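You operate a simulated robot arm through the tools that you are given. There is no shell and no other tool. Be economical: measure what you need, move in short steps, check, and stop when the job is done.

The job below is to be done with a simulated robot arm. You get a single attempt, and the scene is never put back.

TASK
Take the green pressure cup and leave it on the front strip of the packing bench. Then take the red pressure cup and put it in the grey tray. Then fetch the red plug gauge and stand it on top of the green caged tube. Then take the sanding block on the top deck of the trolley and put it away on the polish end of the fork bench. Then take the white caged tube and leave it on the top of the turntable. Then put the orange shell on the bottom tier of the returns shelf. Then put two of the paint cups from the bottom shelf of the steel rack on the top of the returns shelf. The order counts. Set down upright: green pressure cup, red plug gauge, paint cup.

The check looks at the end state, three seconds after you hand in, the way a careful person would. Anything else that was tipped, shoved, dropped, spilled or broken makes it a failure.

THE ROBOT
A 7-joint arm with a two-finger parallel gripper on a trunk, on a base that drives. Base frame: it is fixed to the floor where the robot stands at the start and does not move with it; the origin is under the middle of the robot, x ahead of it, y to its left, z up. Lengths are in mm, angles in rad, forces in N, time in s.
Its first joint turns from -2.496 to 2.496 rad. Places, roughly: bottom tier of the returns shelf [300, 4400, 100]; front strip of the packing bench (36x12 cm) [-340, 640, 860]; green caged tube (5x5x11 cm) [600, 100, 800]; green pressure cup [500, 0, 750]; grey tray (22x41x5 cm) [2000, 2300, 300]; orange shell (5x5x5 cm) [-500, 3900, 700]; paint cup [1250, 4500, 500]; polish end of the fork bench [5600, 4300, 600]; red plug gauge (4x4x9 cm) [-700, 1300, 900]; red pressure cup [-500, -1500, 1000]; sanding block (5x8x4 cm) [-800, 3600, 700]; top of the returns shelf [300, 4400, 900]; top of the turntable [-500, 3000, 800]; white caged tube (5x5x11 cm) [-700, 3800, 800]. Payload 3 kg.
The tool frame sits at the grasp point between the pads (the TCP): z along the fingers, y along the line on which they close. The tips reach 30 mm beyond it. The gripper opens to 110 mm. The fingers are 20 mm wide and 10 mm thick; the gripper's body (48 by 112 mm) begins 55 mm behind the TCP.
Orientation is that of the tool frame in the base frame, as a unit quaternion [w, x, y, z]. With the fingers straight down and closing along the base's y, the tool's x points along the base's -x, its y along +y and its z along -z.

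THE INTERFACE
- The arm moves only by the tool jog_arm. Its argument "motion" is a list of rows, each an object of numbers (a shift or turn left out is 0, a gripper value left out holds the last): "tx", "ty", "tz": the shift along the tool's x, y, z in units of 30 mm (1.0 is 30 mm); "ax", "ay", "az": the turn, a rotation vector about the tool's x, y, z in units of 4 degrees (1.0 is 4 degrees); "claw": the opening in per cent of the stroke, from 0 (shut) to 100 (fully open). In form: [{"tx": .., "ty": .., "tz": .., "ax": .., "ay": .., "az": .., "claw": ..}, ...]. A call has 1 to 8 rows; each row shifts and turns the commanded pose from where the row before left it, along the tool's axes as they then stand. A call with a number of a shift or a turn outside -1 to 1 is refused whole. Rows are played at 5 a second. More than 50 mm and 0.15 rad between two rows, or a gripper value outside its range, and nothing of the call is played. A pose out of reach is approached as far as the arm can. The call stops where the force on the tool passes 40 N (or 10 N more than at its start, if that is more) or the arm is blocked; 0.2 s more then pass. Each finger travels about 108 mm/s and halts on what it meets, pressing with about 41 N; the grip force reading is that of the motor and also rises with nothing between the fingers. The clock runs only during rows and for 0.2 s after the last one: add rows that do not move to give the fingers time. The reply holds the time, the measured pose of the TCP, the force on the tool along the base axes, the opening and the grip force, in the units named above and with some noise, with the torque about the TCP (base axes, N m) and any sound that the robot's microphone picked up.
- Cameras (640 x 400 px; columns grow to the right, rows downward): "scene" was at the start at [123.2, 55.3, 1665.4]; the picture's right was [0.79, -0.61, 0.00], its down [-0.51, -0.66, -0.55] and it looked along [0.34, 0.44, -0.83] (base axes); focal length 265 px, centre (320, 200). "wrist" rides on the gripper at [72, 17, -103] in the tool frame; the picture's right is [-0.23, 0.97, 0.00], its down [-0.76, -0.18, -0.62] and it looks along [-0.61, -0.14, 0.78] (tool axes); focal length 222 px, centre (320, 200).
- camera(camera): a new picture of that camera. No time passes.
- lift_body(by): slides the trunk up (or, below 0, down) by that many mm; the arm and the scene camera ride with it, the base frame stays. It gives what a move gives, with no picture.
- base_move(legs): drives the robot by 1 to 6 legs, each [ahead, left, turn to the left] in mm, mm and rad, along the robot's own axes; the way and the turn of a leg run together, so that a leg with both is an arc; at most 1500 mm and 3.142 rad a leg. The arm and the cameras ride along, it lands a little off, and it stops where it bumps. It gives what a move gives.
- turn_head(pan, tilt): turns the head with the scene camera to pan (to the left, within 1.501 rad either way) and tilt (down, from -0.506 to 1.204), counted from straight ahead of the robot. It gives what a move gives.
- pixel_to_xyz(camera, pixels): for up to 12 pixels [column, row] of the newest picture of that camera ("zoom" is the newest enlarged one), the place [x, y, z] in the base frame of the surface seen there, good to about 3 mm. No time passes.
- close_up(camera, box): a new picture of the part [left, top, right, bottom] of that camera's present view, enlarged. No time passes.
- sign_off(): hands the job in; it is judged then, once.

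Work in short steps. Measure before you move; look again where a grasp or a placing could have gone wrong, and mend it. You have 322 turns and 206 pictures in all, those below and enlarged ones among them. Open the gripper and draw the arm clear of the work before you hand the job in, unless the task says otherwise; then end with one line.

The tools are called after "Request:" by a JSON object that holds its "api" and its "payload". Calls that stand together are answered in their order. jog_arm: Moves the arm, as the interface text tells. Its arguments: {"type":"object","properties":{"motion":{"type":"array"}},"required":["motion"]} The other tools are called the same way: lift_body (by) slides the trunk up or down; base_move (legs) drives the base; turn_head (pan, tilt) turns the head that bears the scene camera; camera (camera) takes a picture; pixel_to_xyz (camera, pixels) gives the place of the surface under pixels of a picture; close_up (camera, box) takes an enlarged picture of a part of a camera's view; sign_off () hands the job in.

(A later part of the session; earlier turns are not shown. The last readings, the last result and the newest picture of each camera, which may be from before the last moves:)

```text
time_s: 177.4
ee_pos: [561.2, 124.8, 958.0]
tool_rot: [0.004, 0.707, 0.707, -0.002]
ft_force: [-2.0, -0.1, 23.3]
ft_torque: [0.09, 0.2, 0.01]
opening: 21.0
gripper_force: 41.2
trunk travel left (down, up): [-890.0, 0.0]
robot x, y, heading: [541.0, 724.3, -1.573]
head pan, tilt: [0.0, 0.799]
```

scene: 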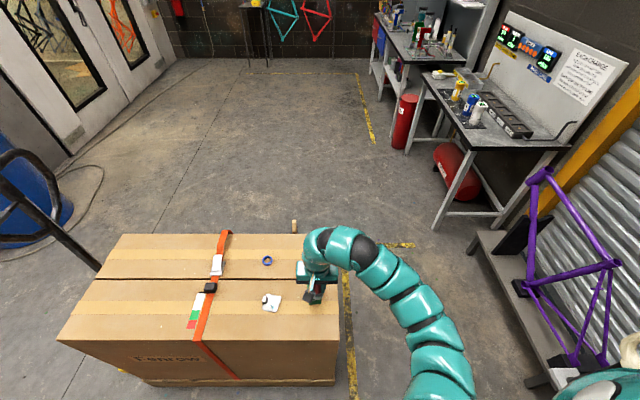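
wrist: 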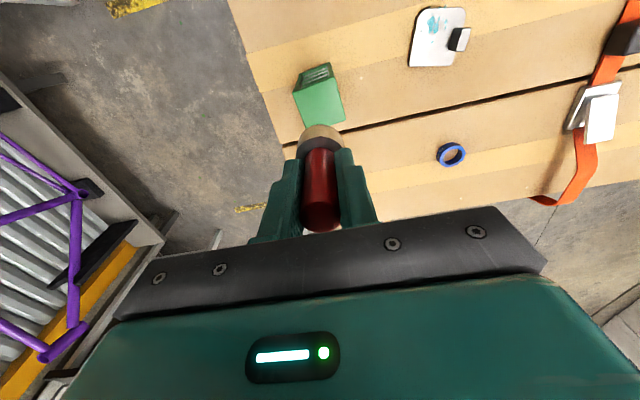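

Contact reached. I back off 1.5 mm, open gradually and rise.

Request:
{"api": "jog_arm", "payload": {"motion": [{"tz": -0.05}, {"claw": 26}, {"claw": 35}, {"claw": 50}, {}]}}

Request:
{"api": "jog_arm", "payload": {"motion": [{"tz": -0.5}, {"tz": -1}, {"tz": -1}, {"tz": -1}, {"tx": 1}, {"tx": 1}, {"tx": 1}]}}

Request:
{"api": "camera", "payload": {"camera": "wrist"}}

Request:
{"api": "camera", "payload": {"camera": "scene"}}

```text
time_s: 178.6
ee_pos: [561.9, 125.4, 958.1]
tool_rot: [0.003, 0.707, 0.707, 0.002]
ft_force: [0.0, -0.2, 0.1]
ft_torque: [0.01, -0.03, 0.03]
opening: 55.2
gripper_force: 0.0
trunk travel left (down, up): [-890.0, 0.0]
robot x, y, heading: [539.4, 718.9, -1.574]
head pan, tilt: [0.0, 0.799]
```

```text
time_s: 180.2
ee_pos: [563.7, 216.4, 1060.6]
tool_rot: [0.002, 0.707, 0.707, -0.001]
ft_force: [-0.5, 1.6, 0.3]
ft_torque: [-0.02, 0.02, -0.01]
opening: 55.1
gripper_force: 0.1
trunk travel left (down, up): [-890.0, 0.0]
robot x, y, heading: [537.6, 718.7, -1.568]
head pan, tilt: [0.0, 0.799]
```

```text
148 pictures are left
```

wrist: 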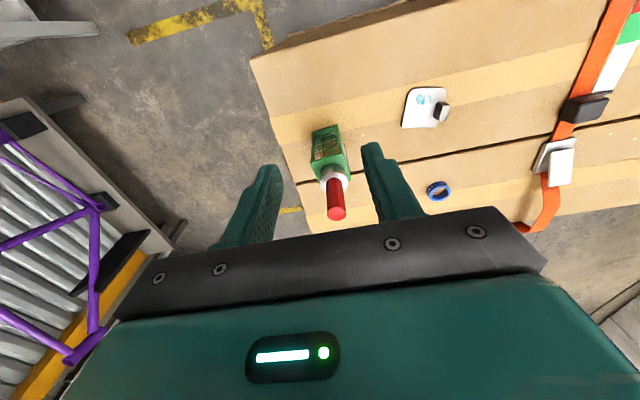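

```text
147 pictures are left
```

scene: 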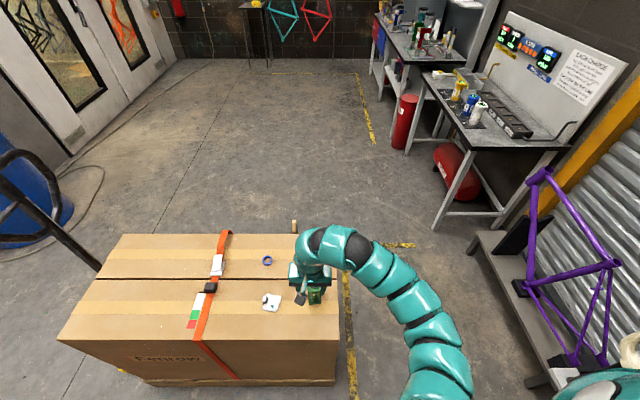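

Gauge stands on the tube. Next the sanding block on the trolley near (-800,3600): turn to +y and drive up the aisle.

Request:
{"api": "jog_arm", "payload": {"motion": [{"tx": 1}, {"tx": 1}]}}

Request:
{"api": "base_move", "payload": {"legs": [[0, 0, 3.14], [1400, 0, 0], [1000, 0, 0]]}}

Request:
{"api": "turn_head", "payload": {"pan": 0.8, "tilt": 0.6}}

Request:
{"api": "camera", "payload": {"camera": "scene"}}

```text
time_s: 180.8
ee_pos: [561.9, 272.9, 1062.1]
tool_rot: [0.002, 0.708, 0.707, 0.0]
ft_force: [0.0, 0.2, -0.3]
ft_torque: [0.01, 0.02, 0.0]
opening: 55.2
gripper_force: 0.1
trunk travel left (down, up): [-890.0, 0.0]
robot x, y, heading: [538.8, 721.5, -1.566]
head pan, tilt: [0.0, 0.799]
```

```text
time_s: 199.8
ee_pos: [255.7, 3482.8, 1061.0]
tool_rot: [0.001, 0.74, -0.672, -0.002]
ft_force: [0.6, -0.8, 0.5]
ft_torque: [0.01, -0.02, 0.0]
opening: 55.2
gripper_force: 0.1
trunk travel left (down, up): [-890.0, 0.0]
robot x, y, heading: [321.2, 3036.4, 1.67]
head pan, tilt: [0.0, 0.799]
```

```text
time_s: 200.9
ee_pos: [256.5, 3481.3, 1061.6]
tool_rot: [0.001, 0.741, -0.672, -0.001]
ft_force: [0.4, 0.3, -1.0]
ft_torque: [0.02, -0.03, 0.04]
opening: 54.9
gripper_force: 0.0
trunk travel left (down, up): [-890.0, 0.0]
robot x, y, heading: [320.9, 3034.8, 1.672]
head pan, tilt: [0.799, 0.6]
```

```text
146 pictures are left
```

scene: 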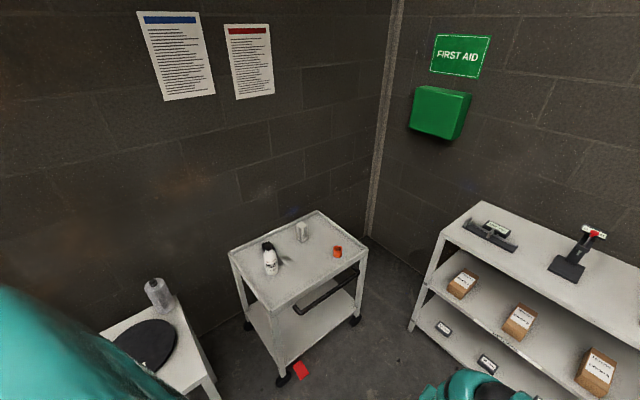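

I see the trolley. Zoom on it and the turntable.

Request:
{"api": "close_up", "payload": {"camera": "scene", "box": [220, 200, 380, 320]}}

Request:
{"api": "pixel_to_xyz", "payload": {"camera": "scene", "pixels": [[270, 245], [271, 270], [302, 226], [302, 240], [337, 251], [300, 370], [234, 255], [365, 252], [318, 214], [278, 305], [145, 345], [158, 290]]}}

```text
3.33 times, centred on (300, 260) of scene
```

zoom: 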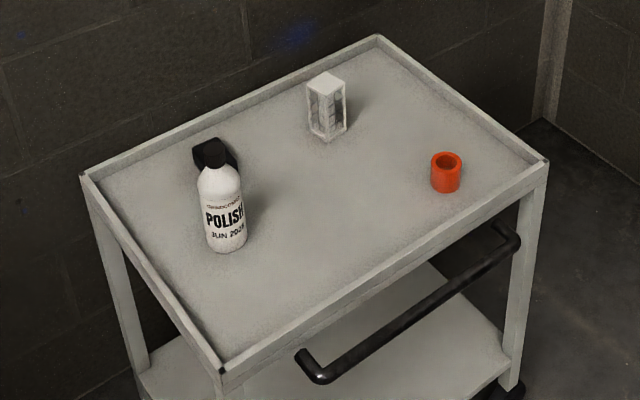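

```text
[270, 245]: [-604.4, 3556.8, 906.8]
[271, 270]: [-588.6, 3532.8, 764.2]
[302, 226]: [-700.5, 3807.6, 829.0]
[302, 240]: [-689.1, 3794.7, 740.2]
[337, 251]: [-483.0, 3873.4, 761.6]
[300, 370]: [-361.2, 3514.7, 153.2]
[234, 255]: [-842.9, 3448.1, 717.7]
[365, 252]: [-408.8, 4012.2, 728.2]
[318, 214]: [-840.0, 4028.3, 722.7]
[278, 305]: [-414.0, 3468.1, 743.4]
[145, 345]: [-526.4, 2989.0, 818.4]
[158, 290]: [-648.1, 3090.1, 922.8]
```

The sanding block is the black thing behind the POLISH bottle. I turn to face -x and go to about (40,3620), then look down at the deck.

Request:
{"api": "base_move", "payload": {"legs": [[0, 0, 1.47], [0, -580, 0], [270, 0, 0]]}}

Request:
{"api": "turn_head", "payload": {"pan": 0.0, "tilt": 0.8}}

Request:
{"api": "camera", "payload": {"camera": "scene"}}

```text
time_s: 209.2
ee_pos: [-393.1, 3566.5, 1061.9]
tool_rot: [0.002, 1.0, 0.008, -0.001]
ft_force: [0.0, 0.0, 0.3]
ft_torque: [0.01, -0.04, 0.02]
opening: 54.9
gripper_force: 0.2
trunk travel left (down, up): [-890.0, 0.0]
robot x, y, heading: [52.7, 3593.8, -3.125]
head pan, tilt: [0.799, 0.6]
```

```text
time_s: 210.3
ee_pos: [-391.6, 3565.6, 1062.5]
tool_rot: [0.002, 1.0, 0.008, -0.001]
ft_force: [-0.5, -0.6, 0.1]
ft_torque: [0.02, -0.01, -0.01]
opening: 54.9
gripper_force: 0.0
trunk travel left (down, up): [-890.0, 0.0]
robot x, y, heading: [60.2, 3598.8, -3.124]
head pan, tilt: [0.0, 0.799]
```

```text
144 pictures are left
```

scene: 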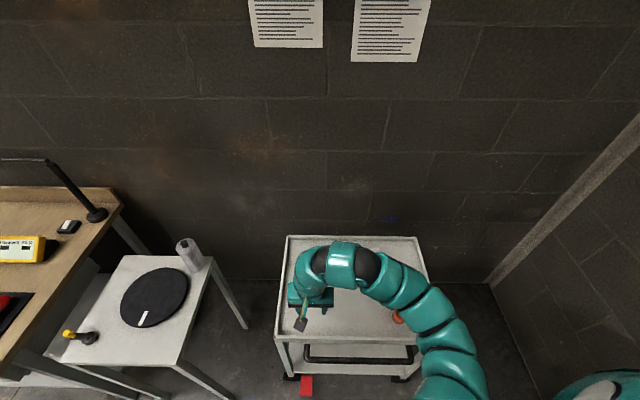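

The arm hides the block; I use the wrist camera, after moving the arm a bit out and aside.

Request:
{"api": "jog_arm", "payload": {"motion": [{"tx": -1, "ty": -1}, {"tx": -1, "ty": -1}, {"tx": -1, "ty": -1}, {"tx": -1}, {"tx": -1}]}}

Request:
{"api": "camera", "payload": {"camera": "wrist"}}

Request:
{"api": "camera", "payload": {"camera": "scene"}}

```text
time_s: 211.5
ee_pos: [-545.3, 3657.3, 1063.6]
tool_rot: [0.002, 1.0, 0.008, -0.001]
ft_force: [-0.4, 0.4, 0.8]
ft_torque: [0.02, -0.01, -0.01]
opening: 54.9
gripper_force: 0.1
trunk travel left (down, up): [-890.0, 0.0]
robot x, y, heading: [55.8, 3598.5, -3.123]
head pan, tilt: [0.0, 0.799]
```

```text
143 pictures are left
```

wrist: 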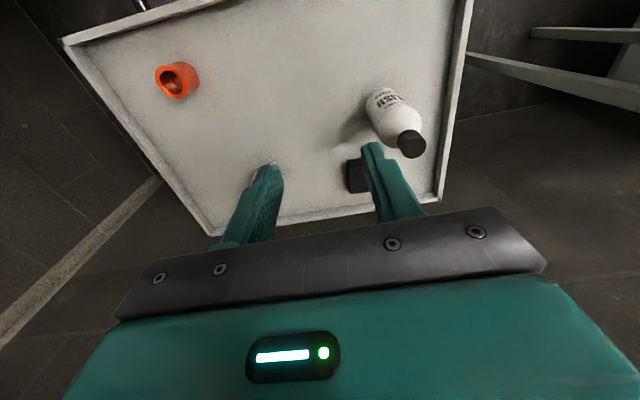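

```text
142 pictures are left
```

scene: 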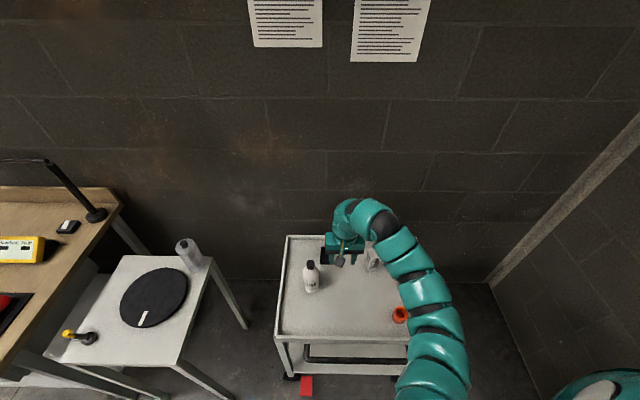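

The finger covers the block; I shift a bit more and zoom.

Request:
{"api": "jog_arm", "payload": {"motion": [{"ty": -1}, {"ty": -1}, {"ty": -1}]}}

Request:
{"api": "close_up", "payload": {"camera": "wrist", "box": [340, 60, 500, 230]}}

Request:
{"api": "close_up", "payload": {"camera": "scene", "box": [270, 220, 400, 340]}}

```text
time_s: 212.3
ee_pos: [-542.7, 3744.7, 1059.7]
tool_rot: [0.001, 1.0, 0.008, -0.001]
ft_force: [0.0, 0.1, -0.3]
ft_torque: [0.01, 0.03, 0.0]
opening: 55.0
gripper_force: 0.1
trunk travel left (down, up): [-890.0, 0.0]
robot x, y, heading: [56.0, 3598.5, -3.127]
head pan, tilt: [0.0, 0.799]
```

```text
2.35 times, centred on (420, 145) of wrist
```

zoom: 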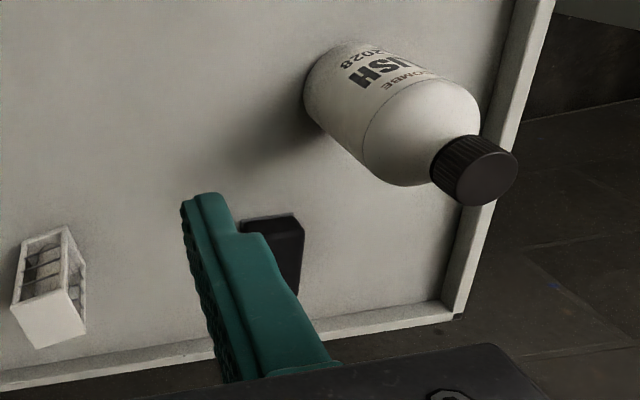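

```text
3.33 times, centred on (335, 280) of scene
```

zoom: 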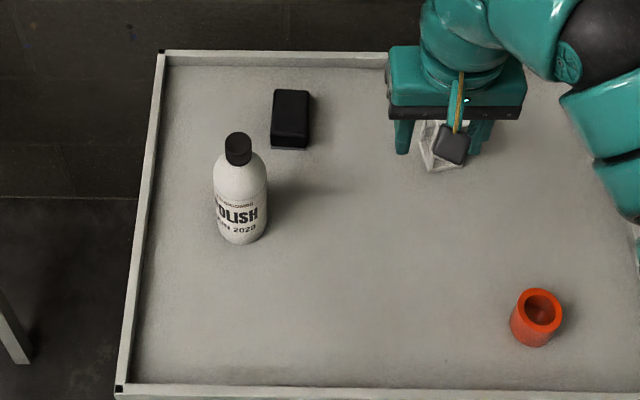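

The block is clear at zoom (290,118), long axis along x. Measure.

Request:
{"api": "pixel_to_xyz", "payload": {"camera": "zoom", "pixels": [[290, 112], [274, 92], [307, 92], [272, 132], [308, 132], [291, 146], [238, 145], [240, 235], [215, 195], [265, 195], [350, 80], [540, 295]]}}

```text
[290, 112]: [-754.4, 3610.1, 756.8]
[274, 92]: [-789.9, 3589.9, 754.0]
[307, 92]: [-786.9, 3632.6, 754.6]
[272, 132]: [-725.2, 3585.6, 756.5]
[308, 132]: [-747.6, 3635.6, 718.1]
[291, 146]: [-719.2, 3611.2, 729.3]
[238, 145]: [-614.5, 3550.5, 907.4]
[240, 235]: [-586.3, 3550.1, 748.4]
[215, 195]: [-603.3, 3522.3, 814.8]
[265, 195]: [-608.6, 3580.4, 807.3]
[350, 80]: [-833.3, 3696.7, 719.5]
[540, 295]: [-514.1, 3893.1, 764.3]
```

Block centre (-757,3611), top 757, 50 mm wide in y. I move the robot to about (-90,3720) so the arm avoids the bottle at (-610,3551).

Request:
{"api": "jog_arm", "payload": {"motion": [{"tx": 1}, {"tx": 1}, {"tx": 1}]}}

Request:
{"api": "base_move", "payload": {"legs": [[0, -120, 0], [145, 0, 0]]}}

Request:
{"api": "turn_head", "payload": {"pan": 0.0, "tilt": 1.0}}

Request:
{"api": "camera", "payload": {"camera": "scene"}}

```text
time_s: 213.1
ee_pos: [-450.6, 3744.6, 1061.6]
tool_rot: [0.002, 1.0, 0.009, -0.001]
ft_force: [0.2, -0.2, 0.0]
ft_torque: [0.01, 0.02, 0.04]
opening: 55.0
gripper_force: 0.0
trunk travel left (down, up): [-890.0, 0.0]
robot x, y, heading: [52.8, 3598.2, -3.118]
head pan, tilt: [0.0, 0.799]
```

```text
time_s: 215.3
ee_pos: [-602.0, 3858.1, 1060.1]
tool_rot: [0.002, 1.0, 0.011, -0.001]
ft_force: [-0.7, -0.6, -0.4]
ft_torque: [0.02, 0.0, 0.01]
opening: 55.1
gripper_force: 0.1
trunk travel left (down, up): [-890.0, 0.0]
robot x, y, heading: [-90.6, 3714.1, -3.117]
head pan, tilt: [0.0, 0.799]
```

```text
time_s: 216.1
ee_pos: [-599.3, 3856.9, 1059.9]
tool_rot: [0.002, 1.0, 0.009, -0.002]
ft_force: [1.0, 0.5, -0.2]
ft_torque: [-0.01, -0.03, 0.0]
opening: 54.8
gripper_force: 0.0
trunk travel left (down, up): [-890.0, 0.0]
robot x, y, heading: [-87.4, 3709.1, -3.115]
head pan, tilt: [0.0, 1.0]
```

```text
139 pictures are left
```

scene: 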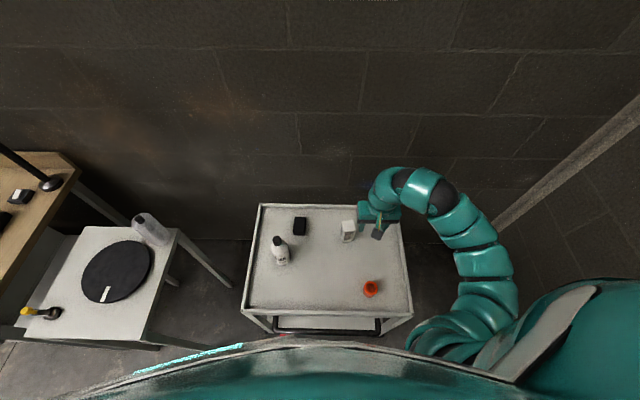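

Clear view. I lower the trunk 150 mm and move over the block (tips 880, above the tube top 829).

Request:
{"api": "lift_body", "payload": {"by": -150}}

Request:
{"api": "jog_arm", "payload": {"motion": [{"tx": -0.66, "ty": 1, "claw": 75}, {"tx": -0.66, "ty": 1}, {"tx": -0.66, "ty": 1}, {"tx": -0.66, "ty": 1}, {"tx": -0.66, "ty": 1}, {"tx": -0.66, "ty": 1}, {"tx": -0.66, "ty": 1}, {"tx": -0.66, "ty": 1}]}}

Request:
{"api": "camera", "payload": {"camera": "wrist"}}

Request:
{"api": "camera", "payload": {"camera": "scene"}}

```text
time_s: 217.8
ee_pos: [-599.2, 3857.4, 911.2]
tool_rot: [0.001, 1.0, 0.011, -0.002]
ft_force: [0.0, 0.8, 0.4]
ft_torque: [-0.02, 0.0, 0.01]
opening: 55.0
gripper_force: 0.1
trunk travel left (down, up): [-740.0, 150.0]
robot x, y, heading: [-91.0, 3711.1, -3.124]
head pan, tilt: [0.0, 1.0]
```

```text
time_s: 219.6
ee_pos: [-750.9, 3610.8, 914.8]
tool_rot: [0.0, 1.0, 0.011, 0.0]
ft_force: [0.2, 0.7, 0.1]
ft_torque: [0.01, -0.01, 0.02]
opening: 82.4
gripper_force: 0.1
trunk travel left (down, up): [-740.0, 150.0]
robot x, y, heading: [-89.5, 3710.0, -3.117]
head pan, tilt: [0.0, 1.0]
```

```text
138 pictures are left
```

wrist: 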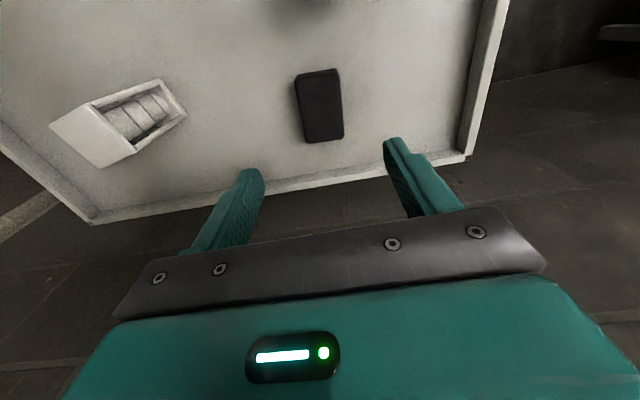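

```text
137 pictures are left
```

scene: 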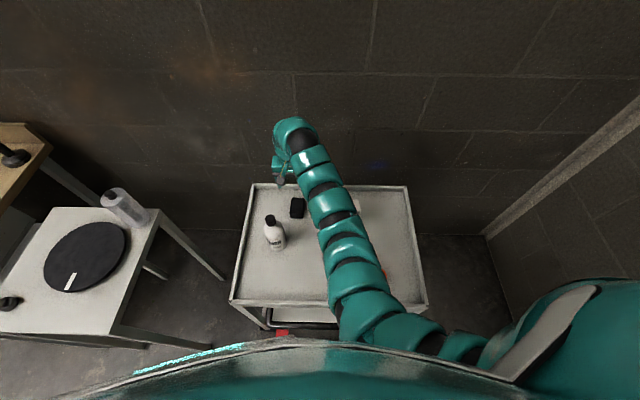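

Request:
{"api": "pixel_to_xyz", "payload": {"camera": "wrist", "pixels": [[320, 105], [297, 78], [337, 70], [343, 134], [308, 141], [340, 100], [300, 108], [130, 120]]}}

```text
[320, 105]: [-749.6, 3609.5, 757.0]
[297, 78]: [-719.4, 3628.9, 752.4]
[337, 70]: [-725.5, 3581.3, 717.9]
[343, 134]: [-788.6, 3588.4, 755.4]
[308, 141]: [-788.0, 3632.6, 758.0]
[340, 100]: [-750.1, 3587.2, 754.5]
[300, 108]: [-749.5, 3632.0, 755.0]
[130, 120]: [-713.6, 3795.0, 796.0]
```

Block centre (-754,3610), top 757, deck 718. I descend to z≈754 (tips ≈724) and grip.

Request:
{"api": "jog_arm", "payload": {"motion": [{"tz": 1, "tx": -0.1}, {"tz": 1}, {"tz": 1}, {"tz": 1}, {"tz": 1}, {"tz": 0.33}]}}

Request:
{"api": "jog_arm", "payload": {"motion": [{"claw": 45}, {"claw": 30}, {}, {}]}}

Request:
{"api": "camera", "payload": {"camera": "wrist"}}

```text
time_s: 221.0
ee_pos: [-756.6, 3609.6, 750.4]
tool_rot: [0.002, 1.0, 0.012, -0.002]
ft_force: [-0.6, 0.2, 0.6]
ft_torque: [-0.01, 0.01, 0.04]
opening: 82.4
gripper_force: 0.1
trunk travel left (down, up): [-740.0, 150.0]
robot x, y, heading: [-88.0, 3713.1, -3.121]
head pan, tilt: [0.0, 1.0]
```

```text
time_s: 222.0
ee_pos: [-757.1, 3610.2, 750.9]
tool_rot: [0.002, 1.0, 0.012, -0.001]
ft_force: [0.6, 0.4, -0.3]
ft_torque: [0.03, 0.06, -0.03]
opening: 50.5
gripper_force: 41.8
trunk travel left (down, up): [-740.0, 150.0]
robot x, y, heading: [-89.6, 3710.9, -3.121]
head pan, tilt: [0.0, 1.0]
```

```text
136 pictures are left
```

wrist: 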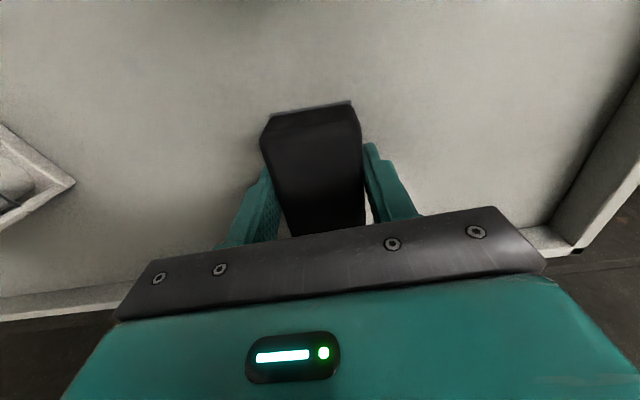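

Gripped. Lift with the trunk, then retrace the arm away from the bottle.

Request:
{"api": "lift_body", "payload": {"by": 150}}

Request:
{"api": "jog_arm", "payload": {"motion": [{"tz": -1, "ty": -1}, {"tz": -1, "ty": -1}, {"tz": -1, "ty": -1}, {"tx": 1, "ty": -1}, {"tx": 1}, {"tx": 1}, {"tx": 1}, {"tx": 1}]}}

Request:
{"api": "camera", "payload": {"camera": "wrist"}}

```text
time_s: 223.8
ee_pos: [-757.5, 3610.7, 901.6]
tool_rot: [0.002, 1.0, 0.012, -0.001]
ft_force: [0.1, -0.1, -1.4]
ft_torque: [-0.01, -0.02, 0.03]
opening: 50.4
gripper_force: 40.9
trunk travel left (down, up): [-890.0, 0.0]
robot x, y, heading: [-91.9, 3707.6, -3.121]
head pan, tilt: [0.0, 1.0]
```

```text
time_s: 225.6
ee_pos: [-608.6, 3734.2, 991.7]
tool_rot: [0.002, 1.0, 0.011, -0.002]
ft_force: [0.9, 0.4, -0.8]
ft_torque: [0.01, -0.01, 0.03]
opening: 50.5
gripper_force: 41.6
trunk travel left (down, up): [-890.0, 0.0]
robot x, y, heading: [-87.0, 3713.3, -3.12]
head pan, tilt: [0.0, 1.0]
```

```text
135 pictures are left
```

wrist: 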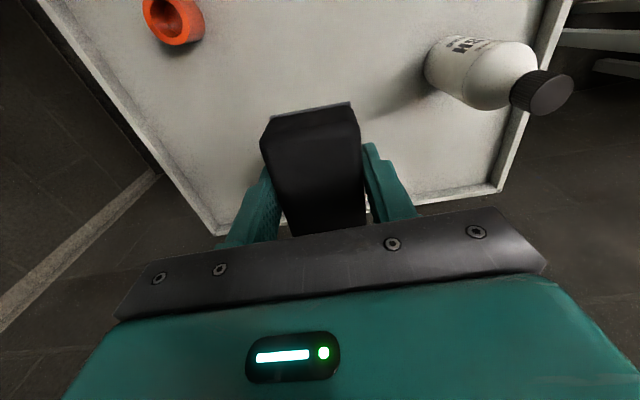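

Block held. Retract, back off, turn to +x and drive along the aisle behind the middle table (y≈3450).

Request:
{"api": "jog_arm", "payload": {"motion": [{"tx": 1}, {"tx": 1}, {"tx": 1}]}}

Request:
{"api": "base_move", "payload": {"legs": [[-250, 0, 0], [0, 200, 0], [0, 0, 3.12]]}}

Request:
{"api": "turn_head", "payload": {"pan": 0.0, "tilt": 0.35}}

Request:
{"api": "camera", "payload": {"camera": "scene"}}

```text
time_s: 226.4
ee_pos: [-519.6, 3736.0, 990.3]
tool_rot: [0.002, 1.0, 0.011, -0.002]
ft_force: [-1.5, -0.8, -1.4]
ft_torque: [-0.03, -0.01, 0.01]
opening: 50.2
gripper_force: 41.0
trunk travel left (down, up): [-890.0, 0.0]
robot x, y, heading: [-91.3, 3711.8, -3.124]
head pan, tilt: [0.0, 1.0]
```

```text
time_s: 236.6
ee_pos: [596.2, 3476.5, 991.3]
tool_rot: [0.001, 0.015, 1.0, 0.002]
ft_force: [-0.5, -0.2, -1.2]
ft_torque: [0.03, 0.01, -0.02]
opening: 49.4
gripper_force: 41.4
trunk travel left (down, up): [-890.0, 0.0]
robot x, y, heading: [167.4, 3522.2, -0.032]
head pan, tilt: [0.0, 1.0]
```

```text
time_s: 237.7
ee_pos: [597.0, 3477.1, 990.4]
tool_rot: [0.002, 0.015, 1.0, 0.001]
ft_force: [-0.5, 0.2, -1.0]
ft_torque: [0.01, 0.01, -0.03]
opening: 49.5
gripper_force: 41.2
trunk travel left (down, up): [-890.0, 0.0]
robot x, y, heading: [169.3, 3522.8, -0.029]
head pan, tilt: [0.0, 0.351]
```

```text
134 pictures are left
```

scene: 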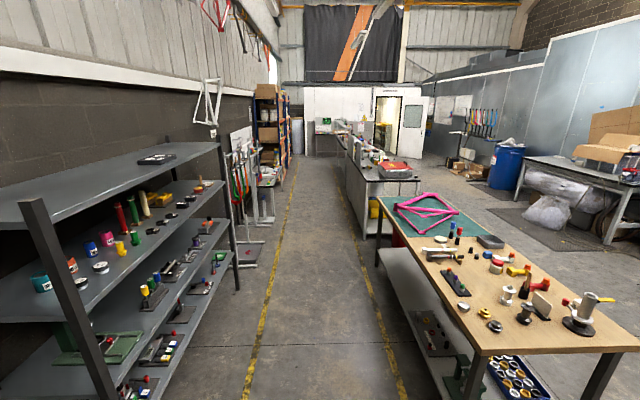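

The aisle lies between the yellow lines. Measure the rack front, lines, and farther furniture.

Request:
{"api": "pixel_to_xyz", "payload": {"camera": "scene", "pixels": [[250, 380], [277, 260], [400, 390], [370, 290], [230, 230], [100, 370], [240, 265], [270, 215], [340, 180], [378, 240], [380, 170], [290, 190]]}}

Request:
{"api": "close_up", "payload": {"camera": "scene", "box": [220, 80, 420, 240]}}

```text
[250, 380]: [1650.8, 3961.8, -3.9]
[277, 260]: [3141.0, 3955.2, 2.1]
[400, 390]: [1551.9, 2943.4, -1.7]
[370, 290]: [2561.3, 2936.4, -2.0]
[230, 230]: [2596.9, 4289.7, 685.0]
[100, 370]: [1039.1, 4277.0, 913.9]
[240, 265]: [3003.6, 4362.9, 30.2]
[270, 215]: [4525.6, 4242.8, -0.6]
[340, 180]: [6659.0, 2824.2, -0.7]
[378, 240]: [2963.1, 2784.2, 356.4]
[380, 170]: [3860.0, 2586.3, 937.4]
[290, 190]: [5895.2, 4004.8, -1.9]
```

```text
2.50 times, centred on (320, 160) of scene
```

zoom: 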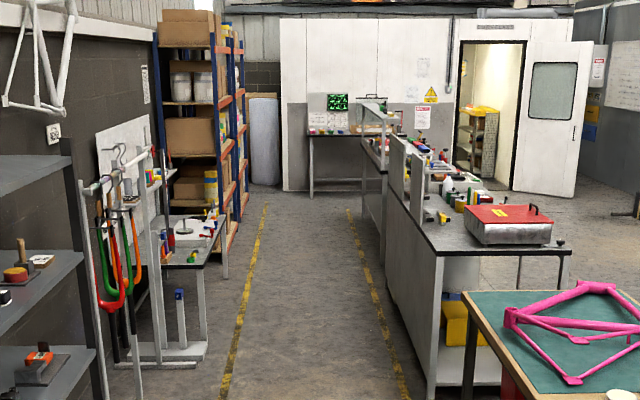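

Aisle is y 2940–3960. Drive along y≈3450 in stages.

Request:
{"api": "base_move", "payload": {"legs": [[0, -70, 0.03], [1500, 0, 0]]}}

```text
time_s: 245.7
ee_pos: [2101.7, 3433.8, 991.0]
tool_rot: [0.0, -0.006, 1.0, 0.002]
ft_force: [-0.4, 1.0, -1.6]
ft_torque: [0.0, 0.01, -0.02]
opening: 49.6
gripper_force: 41.1
trunk travel left (down, up): [-890.0, 0.0]
robot x, y, heading: [1671.1, 3461.8, 0.009]
head pan, tilt: [0.0, 0.351]
```

Request:
{"api": "base_move", "payload": {"legs": [[1500, 0, 0], [1300, 0, 0]]}}

Request:
{"api": "turn_head", "payload": {"pan": 0.7, "tilt": 0.5}}

Request:
{"api": "camera", "payload": {"camera": "scene"}}

```text
time_s: 259.1
ee_pos: [4863.1, 3580.0, 990.8]
tool_rot: [0.0, -0.041, 0.999, 0.002]
ft_force: [-0.7, 0.4, -2.2]
ft_torque: [0.02, 0.02, 0.0]
opening: 49.5
gripper_force: 41.5
trunk travel left (down, up): [-890.0, 0.0]
robot x, y, heading: [4430.7, 3580.1, 0.08]
head pan, tilt: [0.0, 0.351]
```

```text
time_s: 260.2
ee_pos: [4862.7, 3579.8, 991.3]
tool_rot: [0.001, -0.041, 0.999, 0.002]
ft_force: [-0.1, 0.2, -0.8]
ft_torque: [-0.02, -0.01, 0.01]
opening: 49.5
gripper_force: 41.2
trunk travel left (down, up): [-890.0, 0.0]
robot x, y, heading: [4434.4, 3578.7, 0.081]
head pan, tilt: [0.7, 0.499]
```

```text
132 pictures are left
```

scene: 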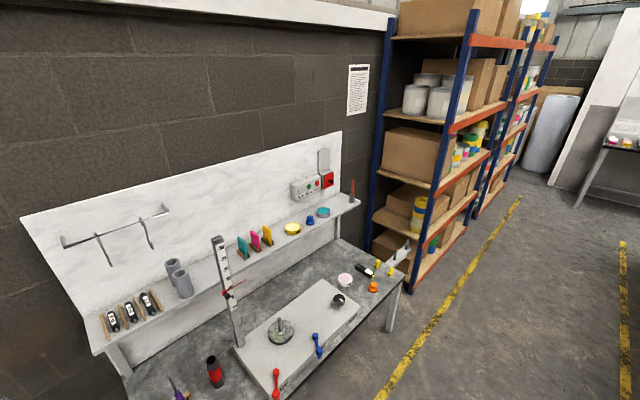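

The fork bench is on the left. Zoom and measure its far (right) end.

Request:
{"api": "close_up", "payload": {"camera": "scene", "box": [220, 190, 420, 350]}}

Request:
{"api": "pixel_to_xyz", "payload": {"camera": "scene", "pixels": [[374, 288], [345, 279], [338, 300], [310, 300], [390, 310], [375, 270], [300, 320], [350, 250], [365, 305], [400, 275], [385, 255], [352, 205]]}}

```text
2.50 times, centred on (320, 270) of scene
```

zoom: 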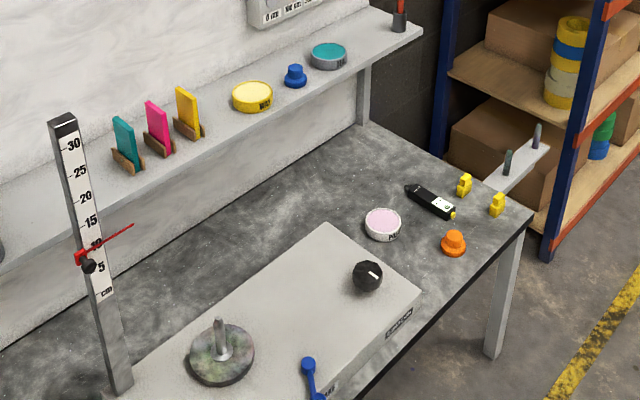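

```text
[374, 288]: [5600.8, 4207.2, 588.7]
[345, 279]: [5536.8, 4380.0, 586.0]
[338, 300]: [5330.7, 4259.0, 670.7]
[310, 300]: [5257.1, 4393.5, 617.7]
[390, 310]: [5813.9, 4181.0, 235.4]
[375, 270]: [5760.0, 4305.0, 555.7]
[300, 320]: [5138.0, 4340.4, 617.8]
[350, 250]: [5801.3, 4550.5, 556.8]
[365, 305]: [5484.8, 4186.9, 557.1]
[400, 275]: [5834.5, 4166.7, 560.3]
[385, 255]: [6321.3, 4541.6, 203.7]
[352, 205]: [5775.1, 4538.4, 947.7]
```

Bench top z 557; the bare right end is the polish end. I turn to face it and slide to x≈5600.

Request:
{"api": "base_move", "payload": {"legs": [[0, 0, 1.49], [0, -1170, 0]]}}

Request:
{"api": "turn_head", "payload": {"pan": 0.0, "tilt": 0.9}}

Request:
{"api": "camera", "payload": {"camera": "scene"}}

```text
time_s: 269.8
ee_pos: [5643.5, 3996.3, 991.5]
tool_rot: [-0.001, -0.703, 0.711, 0.002]
ft_force: [0.0, 0.2, -0.8]
ft_torque: [0.03, 0.01, -0.04]
opening: 49.7
gripper_force: 41.0
trunk travel left (down, up): [-890.0, 0.0]
robot x, y, heading: [5610.4, 3572.6, 1.56]
head pan, tilt: [0.7, 0.499]
```

```text
time_s: 270.8
ee_pos: [5643.8, 3996.1, 991.0]
tool_rot: [0.0, -0.702, 0.712, 0.003]
ft_force: [0.6, 0.6, -2.4]
ft_torque: [-0.01, 0.02, -0.01]
opening: 49.5
gripper_force: 41.3
trunk travel left (down, up): [-890.0, 0.0]
robot x, y, heading: [5603.4, 3567.9, 1.555]
head pan, tilt: [0.0, 0.901]
```

```text
130 pictures are left
```

scene: 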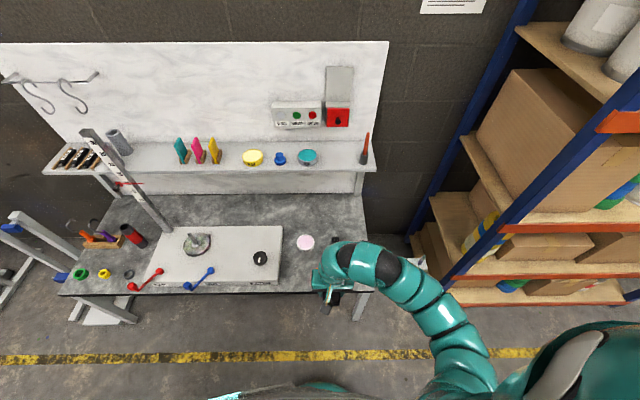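

I measure the shelf edge and free area, and look with the wrist camera.

Request:
{"api": "pixel_to_xyz", "payload": {"camera": "scene", "pixels": [[300, 172], [355, 172], [325, 215], [345, 215], [360, 230], [305, 242], [290, 260], [275, 225], [325, 235], [372, 240]]}}

Request:
{"api": "camera", "payload": {"camera": "wrist"}}

```text
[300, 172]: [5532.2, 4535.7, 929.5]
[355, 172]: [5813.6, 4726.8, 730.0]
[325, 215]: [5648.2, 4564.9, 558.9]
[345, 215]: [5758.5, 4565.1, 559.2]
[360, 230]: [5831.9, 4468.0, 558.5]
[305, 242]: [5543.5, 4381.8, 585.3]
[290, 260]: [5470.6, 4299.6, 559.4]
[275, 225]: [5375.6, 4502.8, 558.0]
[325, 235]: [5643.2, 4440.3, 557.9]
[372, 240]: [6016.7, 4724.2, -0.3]
```

```text
129 pictures are left
```

wrist: 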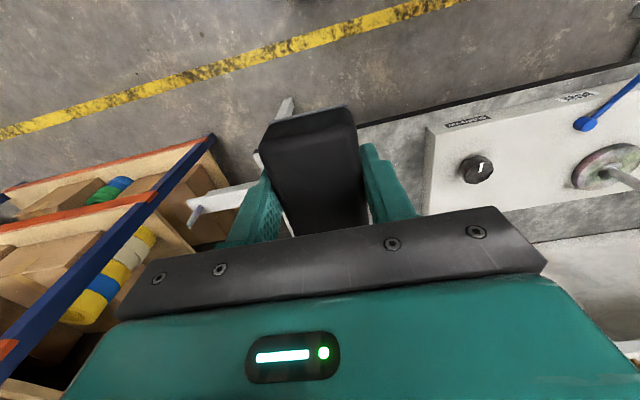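

I swing the arm to the left (-x) to uncover the right end.

Request:
{"api": "jog_arm", "payload": {"motion": [{"ty": 1}, {"ty": 1}, {"ty": 1}, {"ty": 1}, {"ty": 1}, {"ty": 1}, {"ty": 1}, {"ty": 1}]}}

Request:
{"api": "close_up", "payload": {"camera": "scene", "box": [250, 180, 410, 310]}}

```text
time_s: 272.6
ee_pos: [5400.5, 4002.1, 993.5]
tool_rot: [0.001, -0.702, 0.713, 0.002]
ft_force: [-0.3, -0.5, -1.0]
ft_torque: [-0.02, -0.05, -0.03]
opening: 49.5
gripper_force: 41.0
trunk travel left (down, up): [-890.0, 0.0]
robot x, y, heading: [5605.8, 3569.2, 1.555]
head pan, tilt: [0.0, 0.901]
```

```text
3.08 times, centred on (330, 245) of scene
```

zoom: 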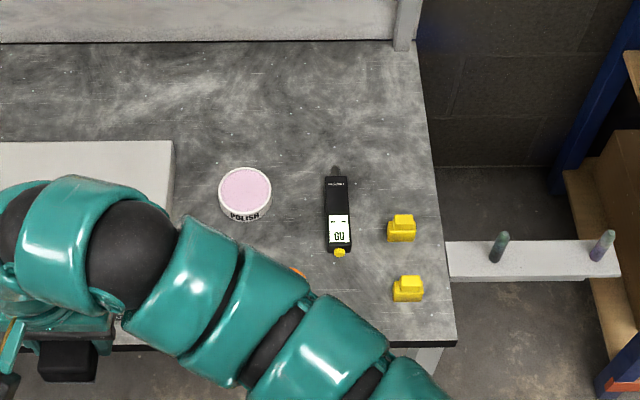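

Request:
{"api": "pixel_to_xyz", "payload": {"camera": "zoom", "pixels": [[245, 190], [270, 195], [335, 168], [338, 215], [325, 240], [300, 270], [285, 240], [290, 130], [290, 100], [402, 232], [400, 130], [175, 160]]}}

```text
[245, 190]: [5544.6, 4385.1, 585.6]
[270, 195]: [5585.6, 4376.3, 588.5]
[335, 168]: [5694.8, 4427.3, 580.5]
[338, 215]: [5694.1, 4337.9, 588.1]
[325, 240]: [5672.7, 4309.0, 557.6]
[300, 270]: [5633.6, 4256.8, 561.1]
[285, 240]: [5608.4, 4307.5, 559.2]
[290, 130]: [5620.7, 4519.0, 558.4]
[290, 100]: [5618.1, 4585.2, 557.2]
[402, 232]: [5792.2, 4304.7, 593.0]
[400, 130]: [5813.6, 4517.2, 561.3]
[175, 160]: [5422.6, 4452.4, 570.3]
```

Free spot at (5628,4300) between the POLISH tin, marker and orange plug. I swing the arm back over x 5628 and drive 200 mm nearer.

Request:
{"api": "jog_arm", "payload": {"motion": [{"ty": -1}, {"ty": -1}, {"ty": -1}, {"ty": -1}, {"ty": -1}, {"ty": -1}, {"ty": -1}, {"ty": -0.6}]}}

Request:
{"api": "base_move", "payload": {"legs": [[200, 0, 0.015]]}}

Request:
{"api": "lift_body", "payload": {"by": -290}}

Request:
{"api": "camera", "payload": {"camera": "wrist"}}

```text
time_s: 274.4
ee_pos: [5630.0, 3994.8, 991.6]
tool_rot: [0.0, -0.702, 0.712, 0.003]
ft_force: [0.3, -0.1, -1.0]
ft_torque: [-0.01, -0.01, 0.0]
opening: 49.6
gripper_force: 41.4
trunk travel left (down, up): [-890.0, 0.0]
robot x, y, heading: [5606.7, 3566.1, 1.556]
head pan, tilt: [0.0, 0.901]
```

```text
time_s: 276.0
ee_pos: [5627.7, 4196.3, 991.2]
tool_rot: [-0.001, -0.707, 0.707, 0.001]
ft_force: [0.6, 0.5, -2.2]
ft_torque: [-0.04, -0.02, 0.01]
opening: 49.7
gripper_force: 40.7
trunk travel left (down, up): [-890.0, 0.0]
robot x, y, heading: [5606.5, 3767.1, 1.573]
head pan, tilt: [0.0, 0.901]
```

```text
time_s: 278.9
ee_pos: [5626.2, 4195.2, 701.8]
tool_rot: [-0.001, 0.707, -0.707, -0.002]
ft_force: [0.7, 0.8, -0.8]
ft_torque: [0.0, -0.02, 0.01]
opening: 49.7
gripper_force: 40.9
trunk travel left (down, up): [-600.0, 290.0]
robot x, y, heading: [5605.4, 3765.6, 1.57]
head pan, tilt: [0.0, 0.901]
```

```text
127 pictures are left
```

wrist: 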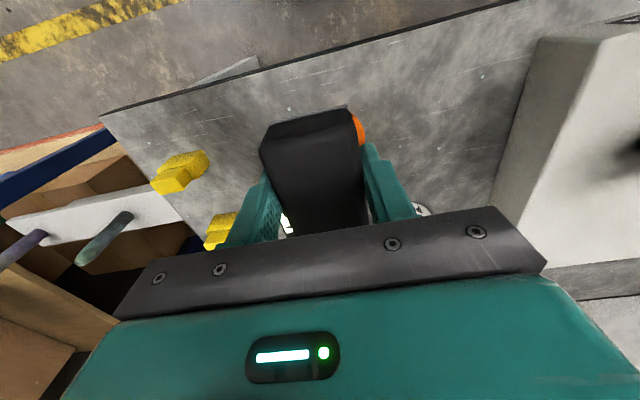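

Extend 105 mm to y≈4300 and check.

Request:
{"api": "jog_arm", "payload": {"motion": [{"tx": -1}, {"tx": -1}, {"tx": -1}, {"tx": -0.5}, {"tz": 0.8}]}}

Request:
{"api": "camera", "payload": {"camera": "wrist"}}

Request:
{"api": "camera", "payload": {"camera": "scene"}}

```text
time_s: 280.1
ee_pos: [5626.5, 4300.8, 681.2]
tool_rot: [0.0, -0.707, 0.707, 0.002]
ft_force: [0.2, 0.0, -1.7]
ft_torque: [0.02, -0.02, -0.02]
opening: 49.5
gripper_force: 40.7
trunk travel left (down, up): [-600.0, 290.0]
robot x, y, heading: [5606.8, 3766.9, 1.572]
head pan, tilt: [0.0, 0.901]
```

```text
126 pictures are left
```

wrist: 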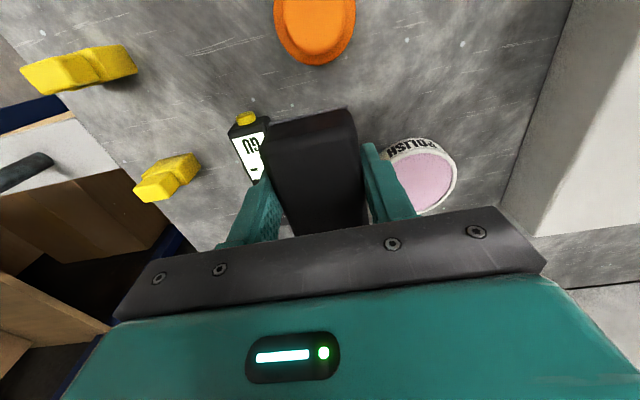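

```text
125 pictures are left
```

scene: 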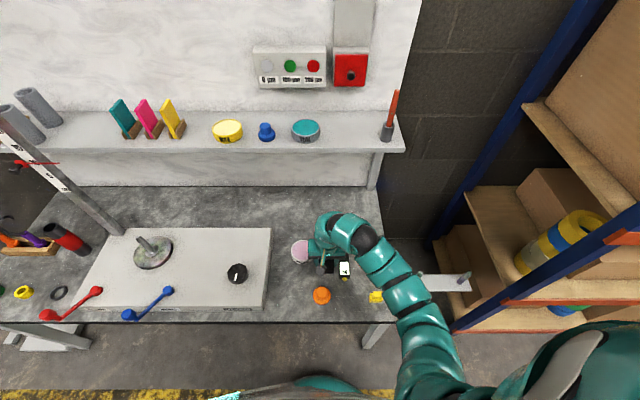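

Gap fits. Lower to near the surface, then ease to contact.

Request:
{"api": "jog_arm", "payload": {"motion": [{"tz": 1, "ty": 0.1}, {"tz": 1}, {"tz": 0.8}, {}]}}

Request:
{"api": "jog_arm", "payload": {"motion": [{"tz": 0.1}, {"tz": 0.08}, {}]}}

```text
time_s: 281.1
ee_pos: [5624.2, 4300.1, 594.7]
tool_rot: [-0.001, -0.707, 0.707, 0.003]
ft_force: [0.7, 0.0, -1.0]
ft_torque: [0.01, 0.03, 0.03]
opening: 49.6
gripper_force: 41.0
trunk travel left (down, up): [-600.0, 290.0]
robot x, y, heading: [5605.7, 3768.8, 1.57]
head pan, tilt: [0.0, 0.901]
```

```text
time_s: 281.9
ee_pos: [5624.9, 4301.9, 591.4]
tool_rot: [0.001, -0.707, 0.708, 0.004]
ft_force: [4.0, -0.3, 34.3]
ft_torque: [-1.18, -0.54, 0.11]
opening: 49.8
gripper_force: 40.6
trunk travel left (down, up): [-600.0, 290.0]
robot x, y, heading: [5609.1, 3770.4, 1.566]
head pan, tilt: [0.0, 0.901]
```

Contact. Relieve, open to ~66 mm only, and rise.

Request:
{"api": "jog_arm", "payload": {"motion": [{"tz": -0.05}, {"claw": 52}, {"claw": 58}, {}]}}

Request:
{"api": "jog_arm", "payload": {"motion": [{"tz": -0.5}, {"tz": -1}, {"tz": -1}, {"tz": -1}, {"tx": 1}, {"tx": 1}, {"tx": 1}]}}

Request:
{"api": "camera", "payload": {"camera": "wrist"}}

```text
time_s: 282.9
ee_pos: [5624.1, 4300.5, 589.0]
tool_rot: [0.0, -0.707, 0.708, 0.0]
ft_force: [-6.1, -2.1, 8.4]
ft_torque: [-0.09, -0.11, -0.1]
opening: 60.2
gripper_force: 0.2
trunk travel left (down, up): [-600.0, 290.0]
robot x, y, heading: [5607.0, 3766.7, 1.568]
head pan, tilt: [0.0, 0.901]
```

```text
time_s: 284.6
ee_pos: [5623.4, 4209.1, 693.8]
tool_rot: [0.0, -0.706, 0.708, 0.001]
ft_force: [0.9, 0.2, -0.3]
ft_torque: [0.01, -0.01, -0.02]
opening: 63.7
gripper_force: 0.0
trunk travel left (down, up): [-600.0, 290.0]
robot x, y, heading: [5605.5, 3769.7, 1.573]
head pan, tilt: [0.0, 0.901]
```

```text
124 pictures are left
```

wrist: 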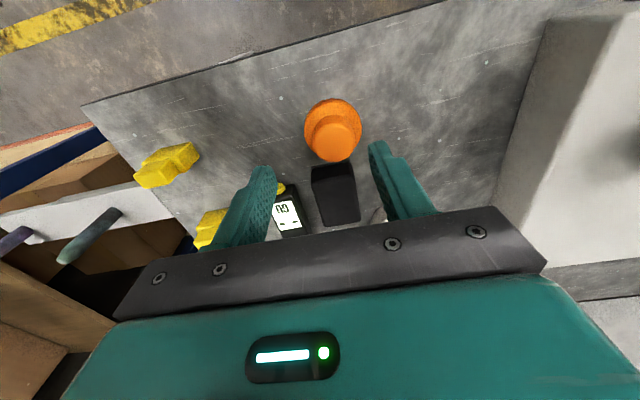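

I back away to look whether the marker and tin stayed put.

Request:
{"api": "lift_body", "payload": {"by": 290}}

Request:
{"api": "base_move", "payload": {"legs": [[-200, 0, 0]]}}

Request:
{"api": "jog_arm", "payload": {"motion": [{"ty": 1}, {"ty": 1}, {"ty": 1}, {"ty": 1}, {"ty": 1}, {"ty": 1}, {"ty": 1}, {"ty": 1}]}}

Request:
{"api": "close_up", "payload": {"camera": "scene", "box": [250, 180, 410, 310]}}

```text
time_s: 287.5
ee_pos: [5623.2, 4210.3, 985.2]
tool_rot: [0.0, -0.707, 0.707, 0.003]
ft_force: [-0.5, 0.2, -0.8]
ft_torque: [0.0, 0.0, 0.02]
opening: 64.2
gripper_force: 0.1
trunk travel left (down, up): [-890.0, 0.0]
robot x, y, heading: [5608.5, 3768.3, 1.566]
head pan, tilt: [0.0, 0.901]
```

```text
time_s: 289.1
ee_pos: [5619.8, 4008.1, 985.5]
tool_rot: [0.0, 0.71, -0.705, -0.002]
ft_force: [-1.0, 0.1, 0.7]
ft_torque: [0.02, -0.03, 0.02]
opening: 63.5
gripper_force: 0.0
trunk travel left (down, up): [-890.0, 0.0]
robot x, y, heading: [5604.2, 3565.1, 1.574]
head pan, tilt: [0.0, 0.901]
```

```text
time_s: 290.9
ee_pos: [5381.6, 4005.1, 983.8]
tool_rot: [0.0, 0.71, -0.705, -0.002]
ft_force: [0.3, -0.9, -0.3]
ft_torque: [-0.04, 0.0, -0.02]
opening: 63.7
gripper_force: 0.1
trunk travel left (down, up): [-890.0, 0.0]
robot x, y, heading: [5607.3, 3567.9, 1.573]
head pan, tilt: [0.0, 0.901]
```

```text
3.08 times, centred on (330, 245) of scene
```

zoom: 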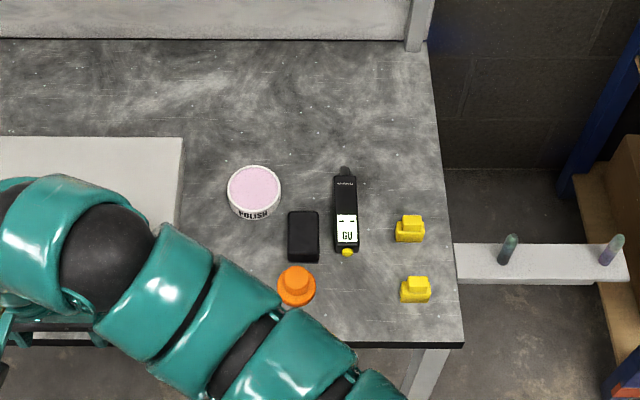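

Request:
{"api": "pixel_to_xyz", "payload": {"camera": "zoom", "pixels": [[254, 190], [346, 168], [347, 215], [347, 252], [296, 285], [303, 237], [303, 212]]}}

```text
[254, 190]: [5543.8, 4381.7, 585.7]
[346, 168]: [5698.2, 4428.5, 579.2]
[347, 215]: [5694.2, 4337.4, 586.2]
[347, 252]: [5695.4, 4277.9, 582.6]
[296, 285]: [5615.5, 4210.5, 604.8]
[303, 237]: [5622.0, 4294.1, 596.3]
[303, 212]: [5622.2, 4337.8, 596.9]
```

Everything intact; block at (5622,4300). Now back to the trolley for the white caged tube: centre arm, turn to -x, drive along the aisle.

Request:
{"api": "jog_arm", "payload": {"motion": [{"ty": -1}, {"ty": -1}, {"ty": -1}, {"ty": -1}, {"ty": -1}, {"ty": -1}, {"ty": -1}, {"ty": -1}]}}

Request:
{"api": "base_move", "payload": {"legs": [[-100, 0, 0], [0, 0, 1.57], [1500, 0, 0]]}}

```text
time_s: 292.7
ee_pos: [5623.0, 4008.2, 985.3]
tool_rot: [0.0, 0.709, -0.705, -0.002]
ft_force: [0.6, -0.4, -0.1]
ft_torque: [0.0, -0.01, 0.01]
opening: 63.6
gripper_force: 0.1
trunk travel left (down, up): [-890.0, 0.0]
robot x, y, heading: [5604.1, 3561.6, 1.575]
head pan, tilt: [0.0, 0.901]
```

```text
time_s: 304.9
ee_pos: [3643.3, 3404.4, 984.1]
tool_rot: [0.001, 1.0, 0.022, -0.002]
ft_force: [-1.0, 0.4, 0.4]
ft_torque: [-0.01, 0.0, -0.03]
opening: 63.6
gripper_force: 0.1
trunk travel left (down, up): [-890.0, 0.0]
robot x, y, heading: [4087.6, 3405.7, -3.094]
head pan, tilt: [0.0, 0.901]
```

Request:
{"api": "base_move", "payload": {"legs": [[0, 0, -0.06], [1500, 0, 0]]}}

Request:
{"api": "base_move", "payload": {"legs": [[0, 0, 0], [1300, 0, 0]]}}

```text
time_s: 312.8
ee_pos: [2127.9, 3485.0, 984.5]
tool_rot: [0.002, 1.0, -0.02, -0.002]
ft_force: [-0.8, 0.0, -0.3]
ft_torque: [-0.03, 0.0, -0.07]
opening: 63.9
gripper_force: 0.1
trunk travel left (down, up): [-890.0, 0.0]
robot x, y, heading: [2571.2, 3446.9, 3.108]
head pan, tilt: [0.0, 0.901]
```

```text
time_s: 319.6
ee_pos: [836.5, 3515.5, 985.0]
tool_rot: [0.001, 1.0, -0.011, -0.002]
ft_force: [-0.2, 0.7, 0.7]
ft_torque: [0.03, -0.03, -0.02]
opening: 63.7
gripper_force: 0.1
trunk travel left (down, up): [-890.0, 0.0]
robot x, y, heading: [1277.1, 3488.4, 3.12]
head pan, tilt: [0.0, 0.901]
```

Request:
{"api": "base_move", "payload": {"legs": [[1150, 0, 0.02], [0, -270, 0], [200, 0, 0]]}}

Request:
{"api": "turn_head", "payload": {"pan": 0.0, "tilt": 1.0}}

Request:
{"api": "camera", "payload": {"camera": "scene"}}

Request:
{"api": "camera", "payload": {"camera": "wrist"}}

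```text
time_s: 328.2
ee_pos: [-504.1, 3826.5, 983.6]
tool_rot: [0.003, 1.0, -0.017, -0.001]
ft_force: [-0.9, 0.5, 0.9]
ft_torque: [0.03, -0.01, 0.0]
opening: 63.9
gripper_force: 0.0
trunk travel left (down, up): [-890.0, 0.0]
robot x, y, heading: [-64.3, 3795.6, 3.107]
head pan, tilt: [0.0, 0.901]
```

```text
time_s: 328.8
ee_pos: [-502.7, 3827.7, 984.5]
tool_rot: [0.001, 1.0, -0.017, -0.002]
ft_force: [0.9, 0.1, -1.6]
ft_torque: [0.0, 0.03, 0.0]
opening: 63.9
gripper_force: 0.0
trunk travel left (down, up): [-890.0, 0.0]
robot x, y, heading: [-61.7, 3790.5, 3.105]
head pan, tilt: [0.0, 1.0]
```

```text
122 pictures are left
```

scene: 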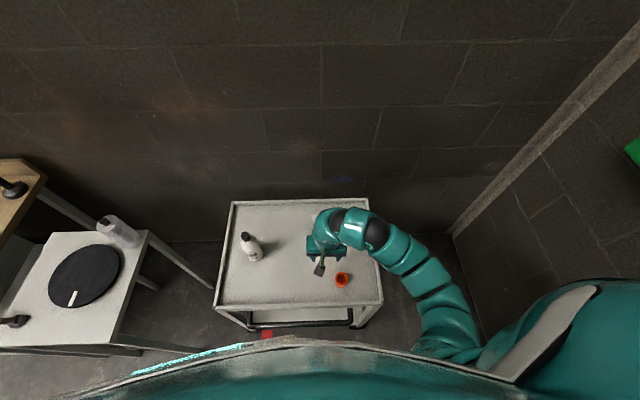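

```text
121 pictures are left
```

wrist: 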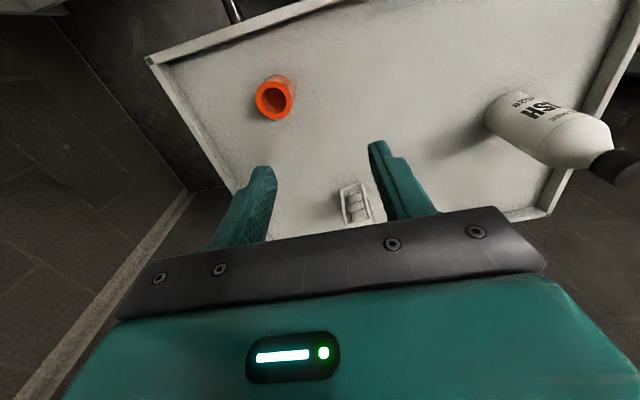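

Tube at (355,205) in the wrist view. Move closer over it.

Request:
{"api": "jog_arm", "payload": {"motion": [{"tx": -1, "ty": 0.5, "claw": 85}, {"tx": -1, "ty": 0.4}, {"tx": -1}, {"tx": -1}, {"tx": -1}]}}

Request:
{"api": "camera", "payload": {"camera": "wrist"}}

```text
time_s: 330.0
ee_pos: [-654.4, 3803.8, 984.2]
tool_rot: [0.001, 1.0, -0.016, 0.0]
ft_force: [-0.3, 0.0, 0.0]
ft_torque: [0.02, 0.01, 0.0]
opening: 93.3
gripper_force: 0.0
trunk travel left (down, up): [-890.0, 0.0]
robot x, y, heading: [-61.1, 3792.3, 3.106]
head pan, tilt: [0.0, 1.0]
```

```text
120 pictures are left
```

wrist: 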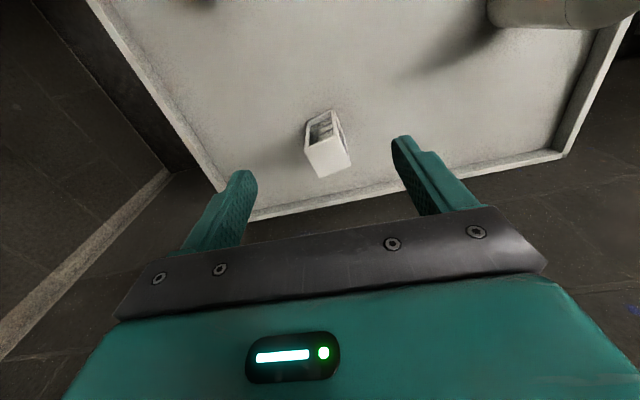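

Request:
{"api": "close_up", "payload": {"camera": "wrist", "box": [280, 95, 380, 190]}}

Request:
{"api": "pixel_to_xyz", "payload": {"camera": "zoom", "pixels": [[170, 230], [355, 180], [415, 310], [225, 350], [290, 265], [195, 290], [385, 240]]}}

```text
4.21 times, centred on (330, 142) of wrist
```

zoom: 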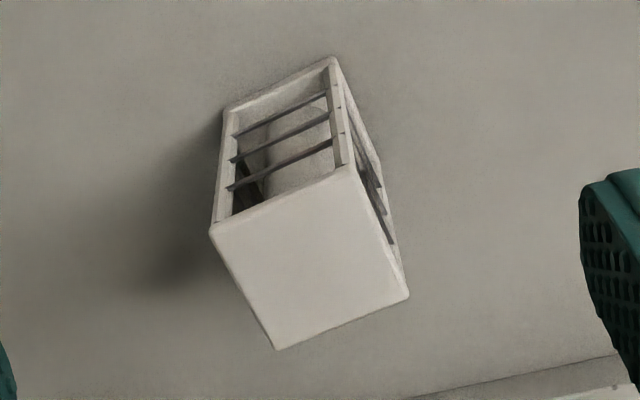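

```text
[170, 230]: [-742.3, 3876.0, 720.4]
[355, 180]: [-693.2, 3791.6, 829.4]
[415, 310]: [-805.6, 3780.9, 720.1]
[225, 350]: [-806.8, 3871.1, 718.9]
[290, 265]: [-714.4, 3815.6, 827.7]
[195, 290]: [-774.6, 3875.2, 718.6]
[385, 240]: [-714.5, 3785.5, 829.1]
```

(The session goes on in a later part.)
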